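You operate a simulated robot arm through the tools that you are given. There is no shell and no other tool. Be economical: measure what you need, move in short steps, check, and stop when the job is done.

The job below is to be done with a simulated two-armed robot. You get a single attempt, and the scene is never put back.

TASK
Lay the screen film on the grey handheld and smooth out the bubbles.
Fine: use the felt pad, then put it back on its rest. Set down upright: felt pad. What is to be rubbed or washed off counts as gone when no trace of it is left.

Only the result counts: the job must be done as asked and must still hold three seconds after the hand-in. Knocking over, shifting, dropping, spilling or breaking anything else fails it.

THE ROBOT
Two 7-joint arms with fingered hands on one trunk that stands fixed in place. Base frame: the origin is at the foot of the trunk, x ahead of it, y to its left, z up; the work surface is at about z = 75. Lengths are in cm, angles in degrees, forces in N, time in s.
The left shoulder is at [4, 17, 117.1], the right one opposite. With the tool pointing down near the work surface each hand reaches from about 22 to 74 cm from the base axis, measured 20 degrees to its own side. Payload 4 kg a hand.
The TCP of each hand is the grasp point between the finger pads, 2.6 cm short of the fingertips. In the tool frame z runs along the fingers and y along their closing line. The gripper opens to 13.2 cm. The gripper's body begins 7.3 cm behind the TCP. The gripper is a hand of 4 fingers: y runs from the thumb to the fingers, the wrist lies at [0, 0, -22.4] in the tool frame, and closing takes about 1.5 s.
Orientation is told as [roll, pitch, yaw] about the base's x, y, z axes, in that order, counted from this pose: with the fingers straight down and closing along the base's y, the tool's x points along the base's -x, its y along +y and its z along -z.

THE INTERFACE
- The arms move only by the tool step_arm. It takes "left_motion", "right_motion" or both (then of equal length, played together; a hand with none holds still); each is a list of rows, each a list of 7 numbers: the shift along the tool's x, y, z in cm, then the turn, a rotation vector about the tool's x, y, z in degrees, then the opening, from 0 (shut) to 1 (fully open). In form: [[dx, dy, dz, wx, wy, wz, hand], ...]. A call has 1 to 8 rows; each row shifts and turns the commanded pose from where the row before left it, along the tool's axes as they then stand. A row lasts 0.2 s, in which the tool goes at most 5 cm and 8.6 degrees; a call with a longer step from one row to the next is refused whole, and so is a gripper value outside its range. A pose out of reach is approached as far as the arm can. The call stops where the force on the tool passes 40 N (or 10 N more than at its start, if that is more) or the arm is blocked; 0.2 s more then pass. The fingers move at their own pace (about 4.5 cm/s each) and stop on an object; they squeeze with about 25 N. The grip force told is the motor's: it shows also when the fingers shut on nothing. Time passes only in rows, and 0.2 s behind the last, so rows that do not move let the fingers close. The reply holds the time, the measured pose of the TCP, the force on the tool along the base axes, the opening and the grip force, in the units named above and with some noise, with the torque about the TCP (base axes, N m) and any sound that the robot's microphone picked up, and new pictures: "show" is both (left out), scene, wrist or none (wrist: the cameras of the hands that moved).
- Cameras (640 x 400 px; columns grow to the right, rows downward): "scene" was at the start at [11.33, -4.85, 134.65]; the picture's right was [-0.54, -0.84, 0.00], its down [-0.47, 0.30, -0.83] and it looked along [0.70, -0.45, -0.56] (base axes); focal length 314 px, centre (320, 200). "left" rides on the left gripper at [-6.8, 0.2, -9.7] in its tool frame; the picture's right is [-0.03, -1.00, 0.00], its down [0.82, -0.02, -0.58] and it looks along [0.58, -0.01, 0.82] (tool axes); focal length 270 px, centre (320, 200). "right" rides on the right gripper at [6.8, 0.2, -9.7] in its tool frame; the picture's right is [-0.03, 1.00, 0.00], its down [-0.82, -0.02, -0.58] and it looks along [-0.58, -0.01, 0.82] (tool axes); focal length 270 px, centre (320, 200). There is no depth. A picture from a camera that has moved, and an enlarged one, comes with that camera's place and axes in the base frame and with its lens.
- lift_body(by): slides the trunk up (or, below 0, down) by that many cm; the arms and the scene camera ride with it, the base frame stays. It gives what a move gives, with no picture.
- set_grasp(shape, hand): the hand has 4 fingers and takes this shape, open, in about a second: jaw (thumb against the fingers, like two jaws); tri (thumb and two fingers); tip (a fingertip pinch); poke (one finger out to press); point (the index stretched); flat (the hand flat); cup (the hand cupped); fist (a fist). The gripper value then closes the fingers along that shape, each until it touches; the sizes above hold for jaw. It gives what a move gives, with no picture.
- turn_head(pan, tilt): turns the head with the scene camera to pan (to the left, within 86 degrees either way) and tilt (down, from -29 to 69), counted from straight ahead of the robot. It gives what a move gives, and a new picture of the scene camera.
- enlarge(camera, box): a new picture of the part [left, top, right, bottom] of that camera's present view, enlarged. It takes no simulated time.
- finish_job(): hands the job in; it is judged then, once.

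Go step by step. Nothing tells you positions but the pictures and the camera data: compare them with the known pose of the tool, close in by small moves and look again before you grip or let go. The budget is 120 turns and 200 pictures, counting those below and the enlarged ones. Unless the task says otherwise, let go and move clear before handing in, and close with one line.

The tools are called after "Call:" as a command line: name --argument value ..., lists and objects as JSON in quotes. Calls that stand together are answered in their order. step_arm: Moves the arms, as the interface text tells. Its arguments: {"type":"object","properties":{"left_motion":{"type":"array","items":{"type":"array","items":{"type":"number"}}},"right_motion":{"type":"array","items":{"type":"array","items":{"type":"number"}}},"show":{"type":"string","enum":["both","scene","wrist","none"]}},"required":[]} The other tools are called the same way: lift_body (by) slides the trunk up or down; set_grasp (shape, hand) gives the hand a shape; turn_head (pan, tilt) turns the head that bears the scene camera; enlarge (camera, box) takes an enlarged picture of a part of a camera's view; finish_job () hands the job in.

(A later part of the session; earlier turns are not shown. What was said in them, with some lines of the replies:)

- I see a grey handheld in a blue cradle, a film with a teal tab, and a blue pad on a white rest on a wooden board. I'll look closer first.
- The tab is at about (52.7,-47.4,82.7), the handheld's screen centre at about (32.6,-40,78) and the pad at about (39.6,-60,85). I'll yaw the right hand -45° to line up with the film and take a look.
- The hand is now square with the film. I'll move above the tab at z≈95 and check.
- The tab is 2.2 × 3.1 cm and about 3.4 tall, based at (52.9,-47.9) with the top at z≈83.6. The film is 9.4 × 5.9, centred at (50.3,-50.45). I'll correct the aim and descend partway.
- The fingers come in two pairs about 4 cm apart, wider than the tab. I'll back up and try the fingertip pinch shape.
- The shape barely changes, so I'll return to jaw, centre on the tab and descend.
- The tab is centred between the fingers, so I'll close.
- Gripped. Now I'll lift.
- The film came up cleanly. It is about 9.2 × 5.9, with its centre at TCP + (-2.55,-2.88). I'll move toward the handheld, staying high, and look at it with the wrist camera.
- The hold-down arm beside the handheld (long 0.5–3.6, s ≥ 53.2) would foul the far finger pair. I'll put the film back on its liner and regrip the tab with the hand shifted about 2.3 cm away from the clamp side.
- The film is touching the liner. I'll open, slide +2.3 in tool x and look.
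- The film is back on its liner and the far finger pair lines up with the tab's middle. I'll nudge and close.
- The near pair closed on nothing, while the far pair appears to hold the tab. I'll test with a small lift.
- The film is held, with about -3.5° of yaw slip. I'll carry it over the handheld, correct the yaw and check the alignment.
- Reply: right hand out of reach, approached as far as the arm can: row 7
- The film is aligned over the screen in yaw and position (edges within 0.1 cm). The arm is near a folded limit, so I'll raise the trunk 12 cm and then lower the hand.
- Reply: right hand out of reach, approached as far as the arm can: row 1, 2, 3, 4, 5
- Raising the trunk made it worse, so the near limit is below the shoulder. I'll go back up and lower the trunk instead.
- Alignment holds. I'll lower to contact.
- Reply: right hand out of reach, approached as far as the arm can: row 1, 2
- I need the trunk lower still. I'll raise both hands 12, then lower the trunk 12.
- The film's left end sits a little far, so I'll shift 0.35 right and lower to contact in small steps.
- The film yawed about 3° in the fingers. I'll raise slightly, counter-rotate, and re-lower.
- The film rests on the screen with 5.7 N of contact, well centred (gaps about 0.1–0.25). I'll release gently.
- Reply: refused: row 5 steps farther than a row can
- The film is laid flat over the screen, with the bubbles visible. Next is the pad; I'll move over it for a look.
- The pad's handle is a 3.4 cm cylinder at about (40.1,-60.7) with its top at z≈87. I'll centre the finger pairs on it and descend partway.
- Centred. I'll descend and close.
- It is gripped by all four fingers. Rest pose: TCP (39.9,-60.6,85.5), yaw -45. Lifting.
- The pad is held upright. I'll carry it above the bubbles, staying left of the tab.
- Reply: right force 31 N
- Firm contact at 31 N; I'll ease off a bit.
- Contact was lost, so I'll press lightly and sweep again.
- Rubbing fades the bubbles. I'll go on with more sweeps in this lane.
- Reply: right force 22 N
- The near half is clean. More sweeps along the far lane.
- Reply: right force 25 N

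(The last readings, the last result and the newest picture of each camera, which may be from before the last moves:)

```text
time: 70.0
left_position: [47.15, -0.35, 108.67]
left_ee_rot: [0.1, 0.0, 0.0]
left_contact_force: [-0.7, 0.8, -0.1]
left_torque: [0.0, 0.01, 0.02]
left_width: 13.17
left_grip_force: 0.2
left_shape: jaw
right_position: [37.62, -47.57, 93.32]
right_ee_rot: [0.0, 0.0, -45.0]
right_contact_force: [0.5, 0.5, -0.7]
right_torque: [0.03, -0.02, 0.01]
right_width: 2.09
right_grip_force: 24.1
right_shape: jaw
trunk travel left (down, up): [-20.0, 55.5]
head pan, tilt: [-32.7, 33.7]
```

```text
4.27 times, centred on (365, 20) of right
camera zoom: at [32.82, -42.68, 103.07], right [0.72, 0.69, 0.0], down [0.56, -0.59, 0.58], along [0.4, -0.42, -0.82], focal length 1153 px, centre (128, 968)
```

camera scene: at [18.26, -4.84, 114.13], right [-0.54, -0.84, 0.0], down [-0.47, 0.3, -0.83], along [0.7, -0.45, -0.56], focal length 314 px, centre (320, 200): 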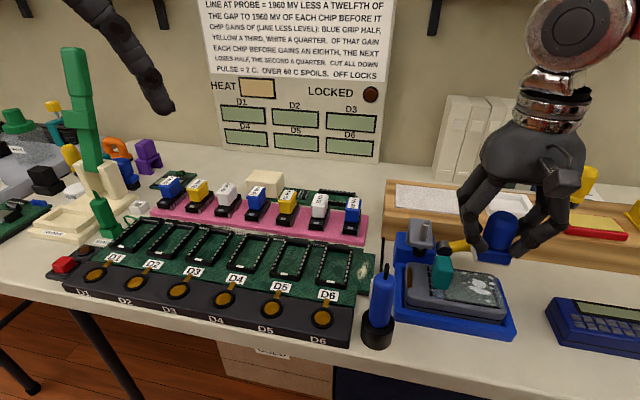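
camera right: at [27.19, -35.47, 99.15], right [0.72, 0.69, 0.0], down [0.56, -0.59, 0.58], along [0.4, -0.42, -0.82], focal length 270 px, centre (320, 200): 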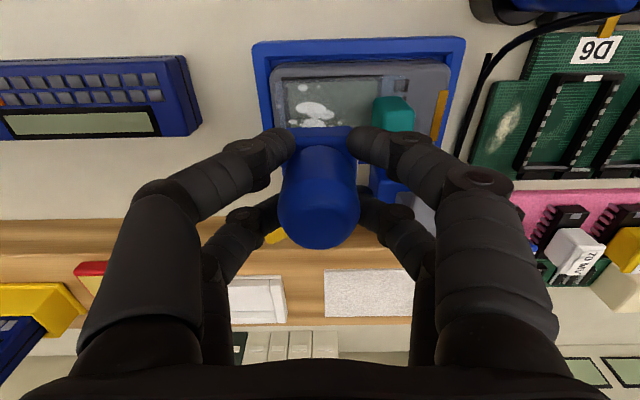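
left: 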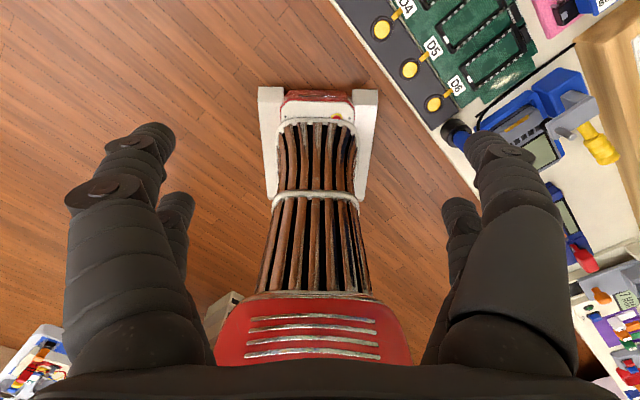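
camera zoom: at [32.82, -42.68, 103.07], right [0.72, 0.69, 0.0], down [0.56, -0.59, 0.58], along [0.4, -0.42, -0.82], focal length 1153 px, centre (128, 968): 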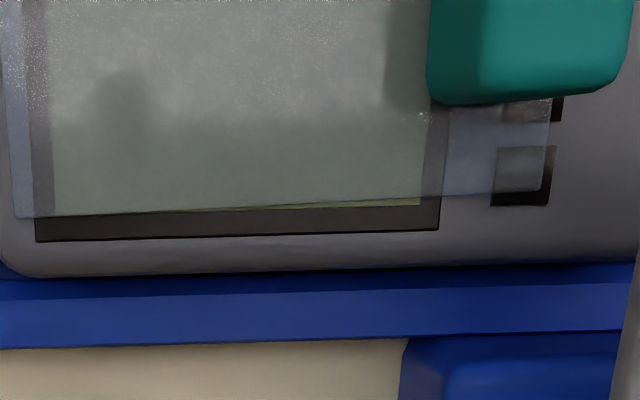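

No bubble trace is left. Now I'll return the pad above its rest.

Call:
step_arm --right_motion '[[-3.6, -2.53, -0.7, 0, 0, 0, 0], [-3.6, -2.53, 0, 0, 0, 0, 0], [-3.6, -2.53, 0, 0, 0, 0, 0], [0, 0, 0, 0, 0, 0, 0], [0, 0, 3, 0, 0, 0, 0], [0, 0, 1.5, 0, 0, 0, 0], [0, 0, 0, 0, 0, 0, 0]]' --show "none"

Call:
enlarge --camera "right" --box '[200, 60, 440, 240]'

Call:
enlarge --camera "scene" --box '[450, 110, 570, 230]'

```text
time: 71.6
left_position: [47.27, -0.09, 108.53]
left_ee_rot: [-0.1, 0.2, 0.0]
left_contact_force: [-0.5, -0.7, 0.0]
left_torque: [-0.01, -0.01, -0.01]
left_width: 13.19
left_grip_force: 0.0
left_shape: jaw
right_position: [39.87, -60.62, 89.49]
right_ee_rot: [0.0, 0.0, -45.0]
right_contact_force: [0.4, 0.2, -1.3]
right_torque: [0.01, 0.01, -0.04]
right_width: 2.12
right_grip_force: 24.9
right_shape: jaw
trunk travel left (down, up): [-20.0, 55.5]
head pan, tilt: [-32.7, 33.7]
```

```text
2.22 times, centred on (320, 150) of right
camera zoom: at [35.17, -55.74, 99.15], right [0.72, 0.69, 0.0], down [0.56, -0.59, 0.58], along [0.4, -0.42, -0.82], focal length 601 px, centre (320, 311)
```

zoom: 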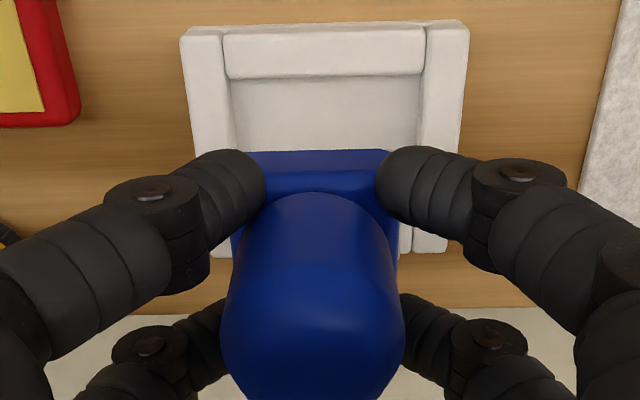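

```text
3.33 times, centred on (510, 170) of scene
camera zoom: at [18.29, -4.84, 114.13], right [-0.54, -0.84, 0.0], down [-0.47, 0.3, -0.83], along [0.7, -0.45, -0.56], focal length 1047 px, centre (-313, 300)
```

zoom: 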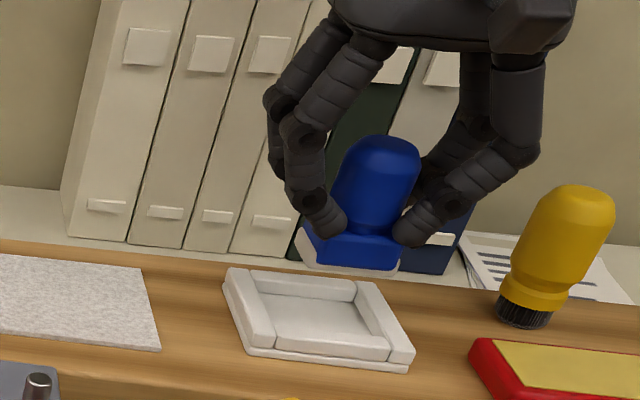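

The pad sits about 0.1 cm off in the grip, otherwise unchanged. I'll correct and lower.

Call:
step_arm --right_motion '[[0, 0.1, 2, 0, 0, 0, 0], [0, 0, 1.3, 0, 0, 0, 0], [0, 0, 0.3, 0, 0, 0, 0], [0, 0, 0, 0, 0, 0, 0]]' --show "none"

Call:
enlarge --camera "right" --box '[200, 60, 440, 240]'

Call:
enlarge --camera "scene" --box '[450, 130, 550, 230]'

```text
time: 72.6
left_position: [47.23, -0.26, 108.58]
left_ee_rot: [0.0, 0.1, 0.0]
left_contact_force: [0.0, -0.1, -0.2]
left_torque: [0.01, -0.03, 0.02]
left_width: 13.2
left_grip_force: 0.0
left_shape: jaw
right_position: [39.77, -60.7, 85.91]
right_ee_rot: [0.0, 0.1, -45.0]
right_contact_force: [0.6, 0.1, -0.9]
right_torque: [0.02, -0.01, -0.02]
right_width: 2.15
right_grip_force: 25.1
right_shape: jaw
trunk travel left (down, up): [-20.0, 55.5]
head pan, tilt: [-32.7, 33.7]
```

```text
2.22 times, centred on (320, 150) of right
camera zoom: at [35.1, -55.74, 95.5], right [0.72, 0.69, 0.0], down [0.56, -0.59, 0.58], along [0.4, -0.42, -0.82], focal length 601 px, centre (320, 311)
```

zoom: 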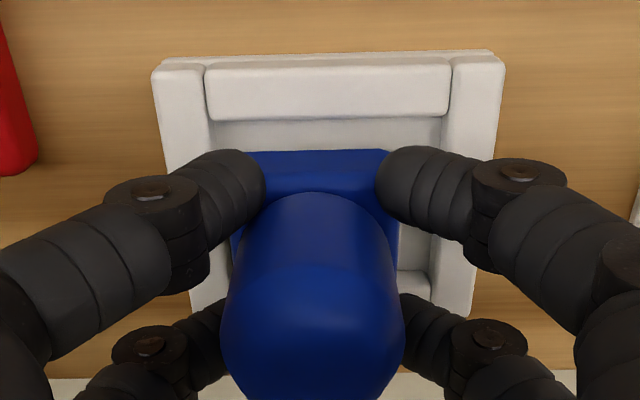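

```text
4.00 times, centred on (500, 180) of scene
camera zoom: at [18.28, -4.86, 114.13], right [-0.54, -0.84, 0.0], down [-0.47, 0.3, -0.83], along [0.7, -0.45, -0.56], focal length 1256 px, centre (-400, 280)
```

zoom: 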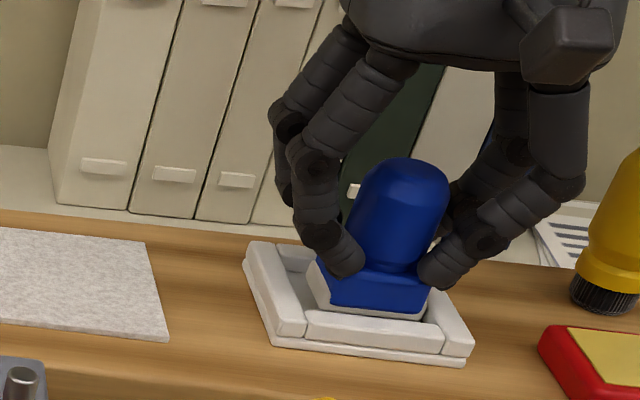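

Call:
step_arm --right_motion '[[0, 0.2, 0, 0, 0, 0, 0], [0, 0, 0.2, 0, 0, 0, 0], [0, 0, 0.15, 0, 0, 0, 0], [0, 0, 0, 0, 0, 0, 0]]' --show "none"

```text
time: 73.6
left_position: [47.3, -0.14, 108.66]
left_ee_rot: [0.0, 0.0, 0.1]
left_contact_force: [0.7, -0.1, 0.6]
left_torque: [-0.01, 0.01, 0.04]
left_width: 13.18
left_grip_force: 0.0
left_shape: jaw
right_position: [40.07, -60.57, 85.51]
right_ee_rot: [0.0, 0.0, -45.1]
right_contact_force: [-0.1, 0.5, -0.5]
right_torque: [-0.02, 0.01, 0.03]
right_width: 2.14
right_grip_force: 25.2
right_shape: jaw
trunk travel left (down, up): [-20.0, 55.5]
head pan, tilt: [-32.7, 33.7]
```

Call:
step_arm --right_motion '[[0, 0, 0.1, 0, 0, 0, 0], [0, 0, 0, 0, 0, 0, 0]]' --show "none"

Call:
enlarge --camera "right" --box '[200, 60, 440, 240]'

Call:
enlarge --camera "scene" --box '[450, 130, 550, 230]'

```text
time: 74.2
left_position: [47.17, -0.2, 108.66]
left_ee_rot: [0.1, 0.0, 0.1]
left_contact_force: [-0.1, 0.2, -0.7]
left_torque: [0.01, 0.04, 0.0]
left_width: 13.17
left_grip_force: 0.2
left_shape: jaw
right_position: [40.17, -60.45, 85.55]
right_ee_rot: [0.1, 0.0, -45.0]
right_contact_force: [0.1, -1.2, 6.1]
right_torque: [-0.08, 0.01, 0.0]
right_width: 2.16
right_grip_force: 25.2
right_shape: jaw
trunk travel left (down, up): [-20.0, 55.5]
head pan, tilt: [-32.7, 33.7]
```

```text
2.22 times, centred on (320, 150) of right
camera zoom: at [35.33, -55.56, 95.19], right [0.72, 0.69, 0.0], down [0.56, -0.59, 0.58], along [0.4, -0.42, -0.82], focal length 601 px, centre (320, 311)
```

zoom: 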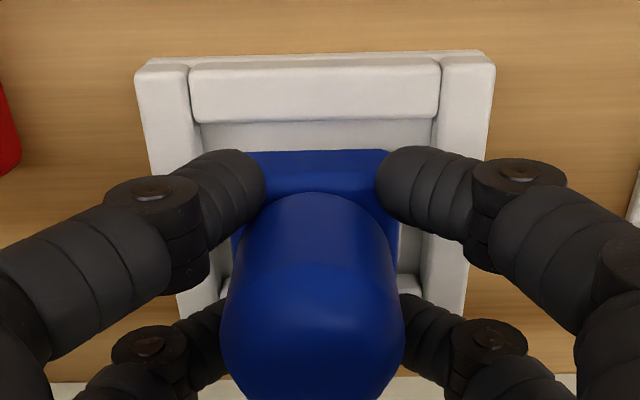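

```text
4.00 times, centred on (500, 180) of scene
camera zoom: at [18.24, -4.81, 114.14], right [-0.54, -0.84, 0.0], down [-0.47, 0.3, -0.83], along [0.7, -0.45, -0.56], focal length 1256 px, centre (-400, 280)
```

zoom: 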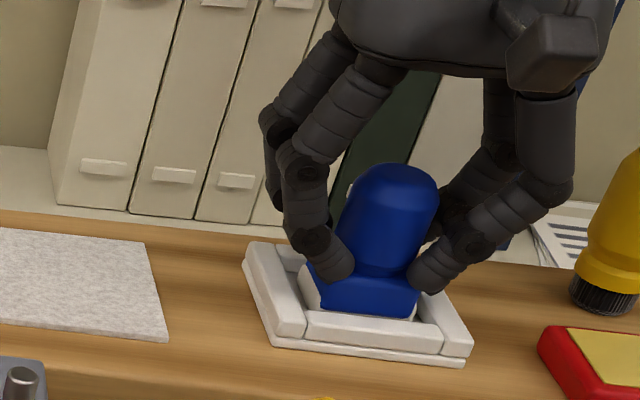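

Seated with 6 N of contact and centred in the rest. I'll release and rise straight up.

Call:
step_arm --right_motion '[[0, 0, 0, 0, 0, 0, 0.25], [0, 0, 0, 0, 0, 0, 0.45], [0, 0, 0, 0, 0, 0, 0.5], [0, 0, 0, 0, 0, 0, 0.5], [0, 0, -2, 0, 0, 0, 0.5], [0, 0, -4, 0, 0, 0, 0.5], [0, 0, -4, 0, 0, 0, 0.5], [0, 0, -4, 0, 0, 0, 0.5]]' --show "both"

Call:
enlarge --camera "scene" --box '[450, 130, 550, 230]'

Call:
enlarge --camera "scene" --box '[390, 210, 530, 350]'

```text
time: 76.0
left_position: [47.16, -0.2, 108.64]
left_ee_rot: [0.1, -0.1, 0.1]
left_contact_force: [0.4, -0.2, -0.3]
left_torque: [-0.03, 0.02, -0.02]
left_width: 13.2
left_grip_force: 0.0
left_shape: jaw
right_position: [39.74, -60.7, 99.54]
right_ee_rot: [0.1, 0.1, -44.9]
right_contact_force: [0.9, -0.7, -0.5]
right_torque: [0.03, -0.02, -0.04]
right_width: 6.58
right_grip_force: 0.1
right_shape: jaw
trunk travel left (down, up): [-20.0, 55.5]
head pan, tilt: [-32.7, 33.7]
camera scene: at [18.26, -4.82, 114.13], right [-0.54, -0.84, 0.0], down [-0.47, 0.3, -0.83], along [0.7, -0.45, -0.56], focal length 314 px, centre (320, 200)
camera right: at [35.19, -55.76, 109.27], right [0.72, 0.69, 0.0], down [0.56, -0.59, 0.58], along [0.4, -0.42, -0.82], focal length 270 px, centre (320, 200)
```

scene: 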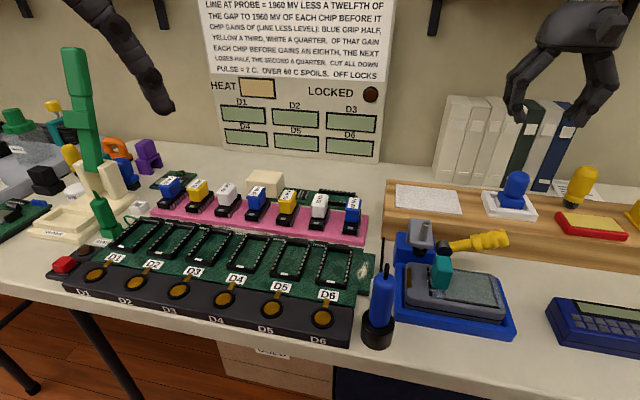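
right: 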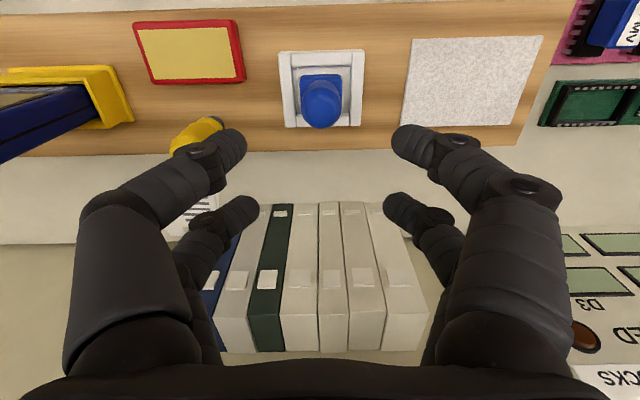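

```text
4.00 times, centred on (500, 180) of scene
camera zoom: at [18.26, -4.82, 114.13], right [-0.54, -0.84, 0.0], down [-0.47, 0.3, -0.83], along [0.7, -0.45, -0.56], focal length 1256 px, centre (-400, 280)
```

zoom: 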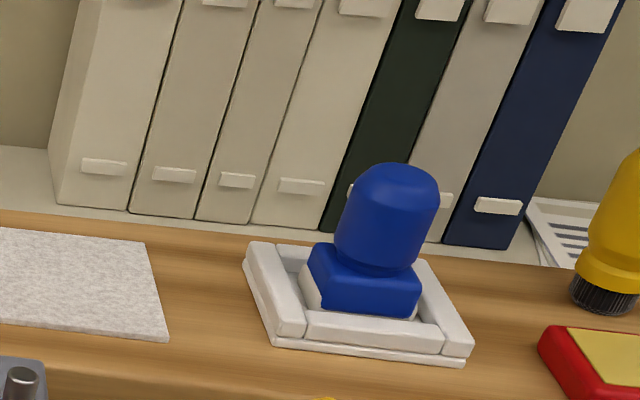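

```text
2.86 times, centred on (460, 280) of scene
camera zoom: at [18.26, -4.82, 114.13], right [-0.54, -0.84, 0.0], down [-0.47, 0.3, -0.83], along [0.7, -0.45, -0.56], focal length 897 px, centre (-80, -29)
```

zoom: 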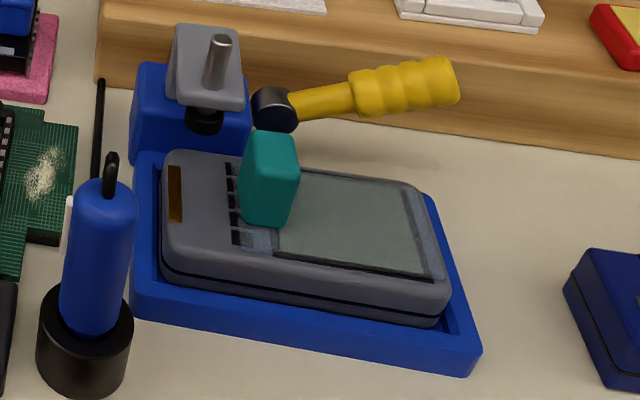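

The pad is back on its rest, upright. I'll take one last top-down look at the film for traces.

Call:
step_arm --right_motion '[[4.2, 2, 0, 0, 0, 0, 0.5], [4.2, 2, 0, 0, 0, 0, 0.5], [4.2, 2, 0, 0, 0, 0, 0.5], [3, 1, 0, 0, 0, 0, 0.5], [0, 0, 0, 0, 0, 0, 0.5]]' --show "none"

Call:
enlarge --camera "right" --box '[220, 30, 420, 155]'

```text
time: 77.2
left_position: [47.18, -0.34, 108.61]
left_ee_rot: [-0.1, 0.1, 0.0]
left_contact_force: [0.1, 0.3, 0.1]
left_torque: [0.01, 0.02, -0.01]
left_width: 13.18
left_grip_force: 0.0
left_shape: jaw
right_position: [34.06, -44.82, 99.42]
right_ee_rot: [0.1, -0.1, -45.0]
right_contact_force: [0.4, 0.1, 0.2]
right_torque: [0.0, 0.0, 0.03]
right_width: 6.53
right_grip_force: 0.1
right_shape: jaw
trunk travel left (down, up): [-20.0, 55.5]
head pan, tilt: [-32.7, 33.7]
```

```text
3.20 times, centred on (320, 92) of right
camera zoom: at [29.14, -39.81, 109.05], right [0.72, 0.69, 0.0], down [0.56, -0.59, 0.58], along [0.4, -0.42, -0.82], focal length 865 px, centre (320, 544)
```

zoom: 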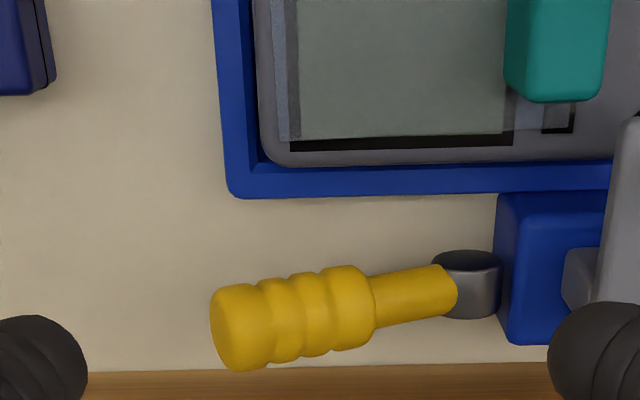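

Call:
enlarge --camera "right" --box '[280, 0, 420, 85]'

```text
4.57 times, centred on (350, 42) of right
camera zoom: at [29.14, -39.81, 109.05], right [0.72, 0.69, 0.0], down [0.56, -0.59, 0.58], along [0.4, -0.42, -0.82], focal length 1236 px, centre (183, 920)
```

zoom: 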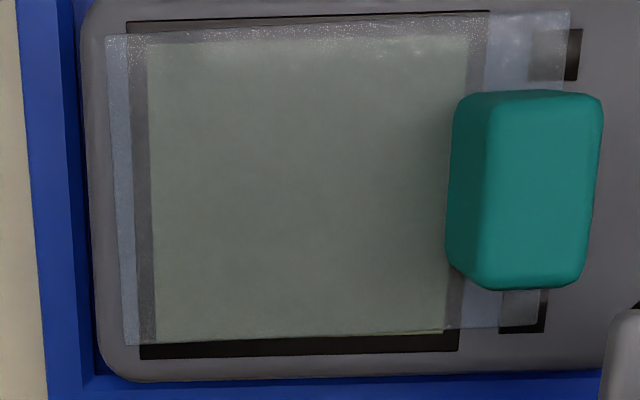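

The film is clean and covers the screen, and the hands are clear of everything. Handing in.

Call:
finish_job

```text
The job is handed in.
```

The screen film is on the grey handheld with no bubbles visible, and the felt pad is back upright on its rest. The film sits about 2° off square, leaving a thin sliver of the screen's far edge uncovered near the tab.
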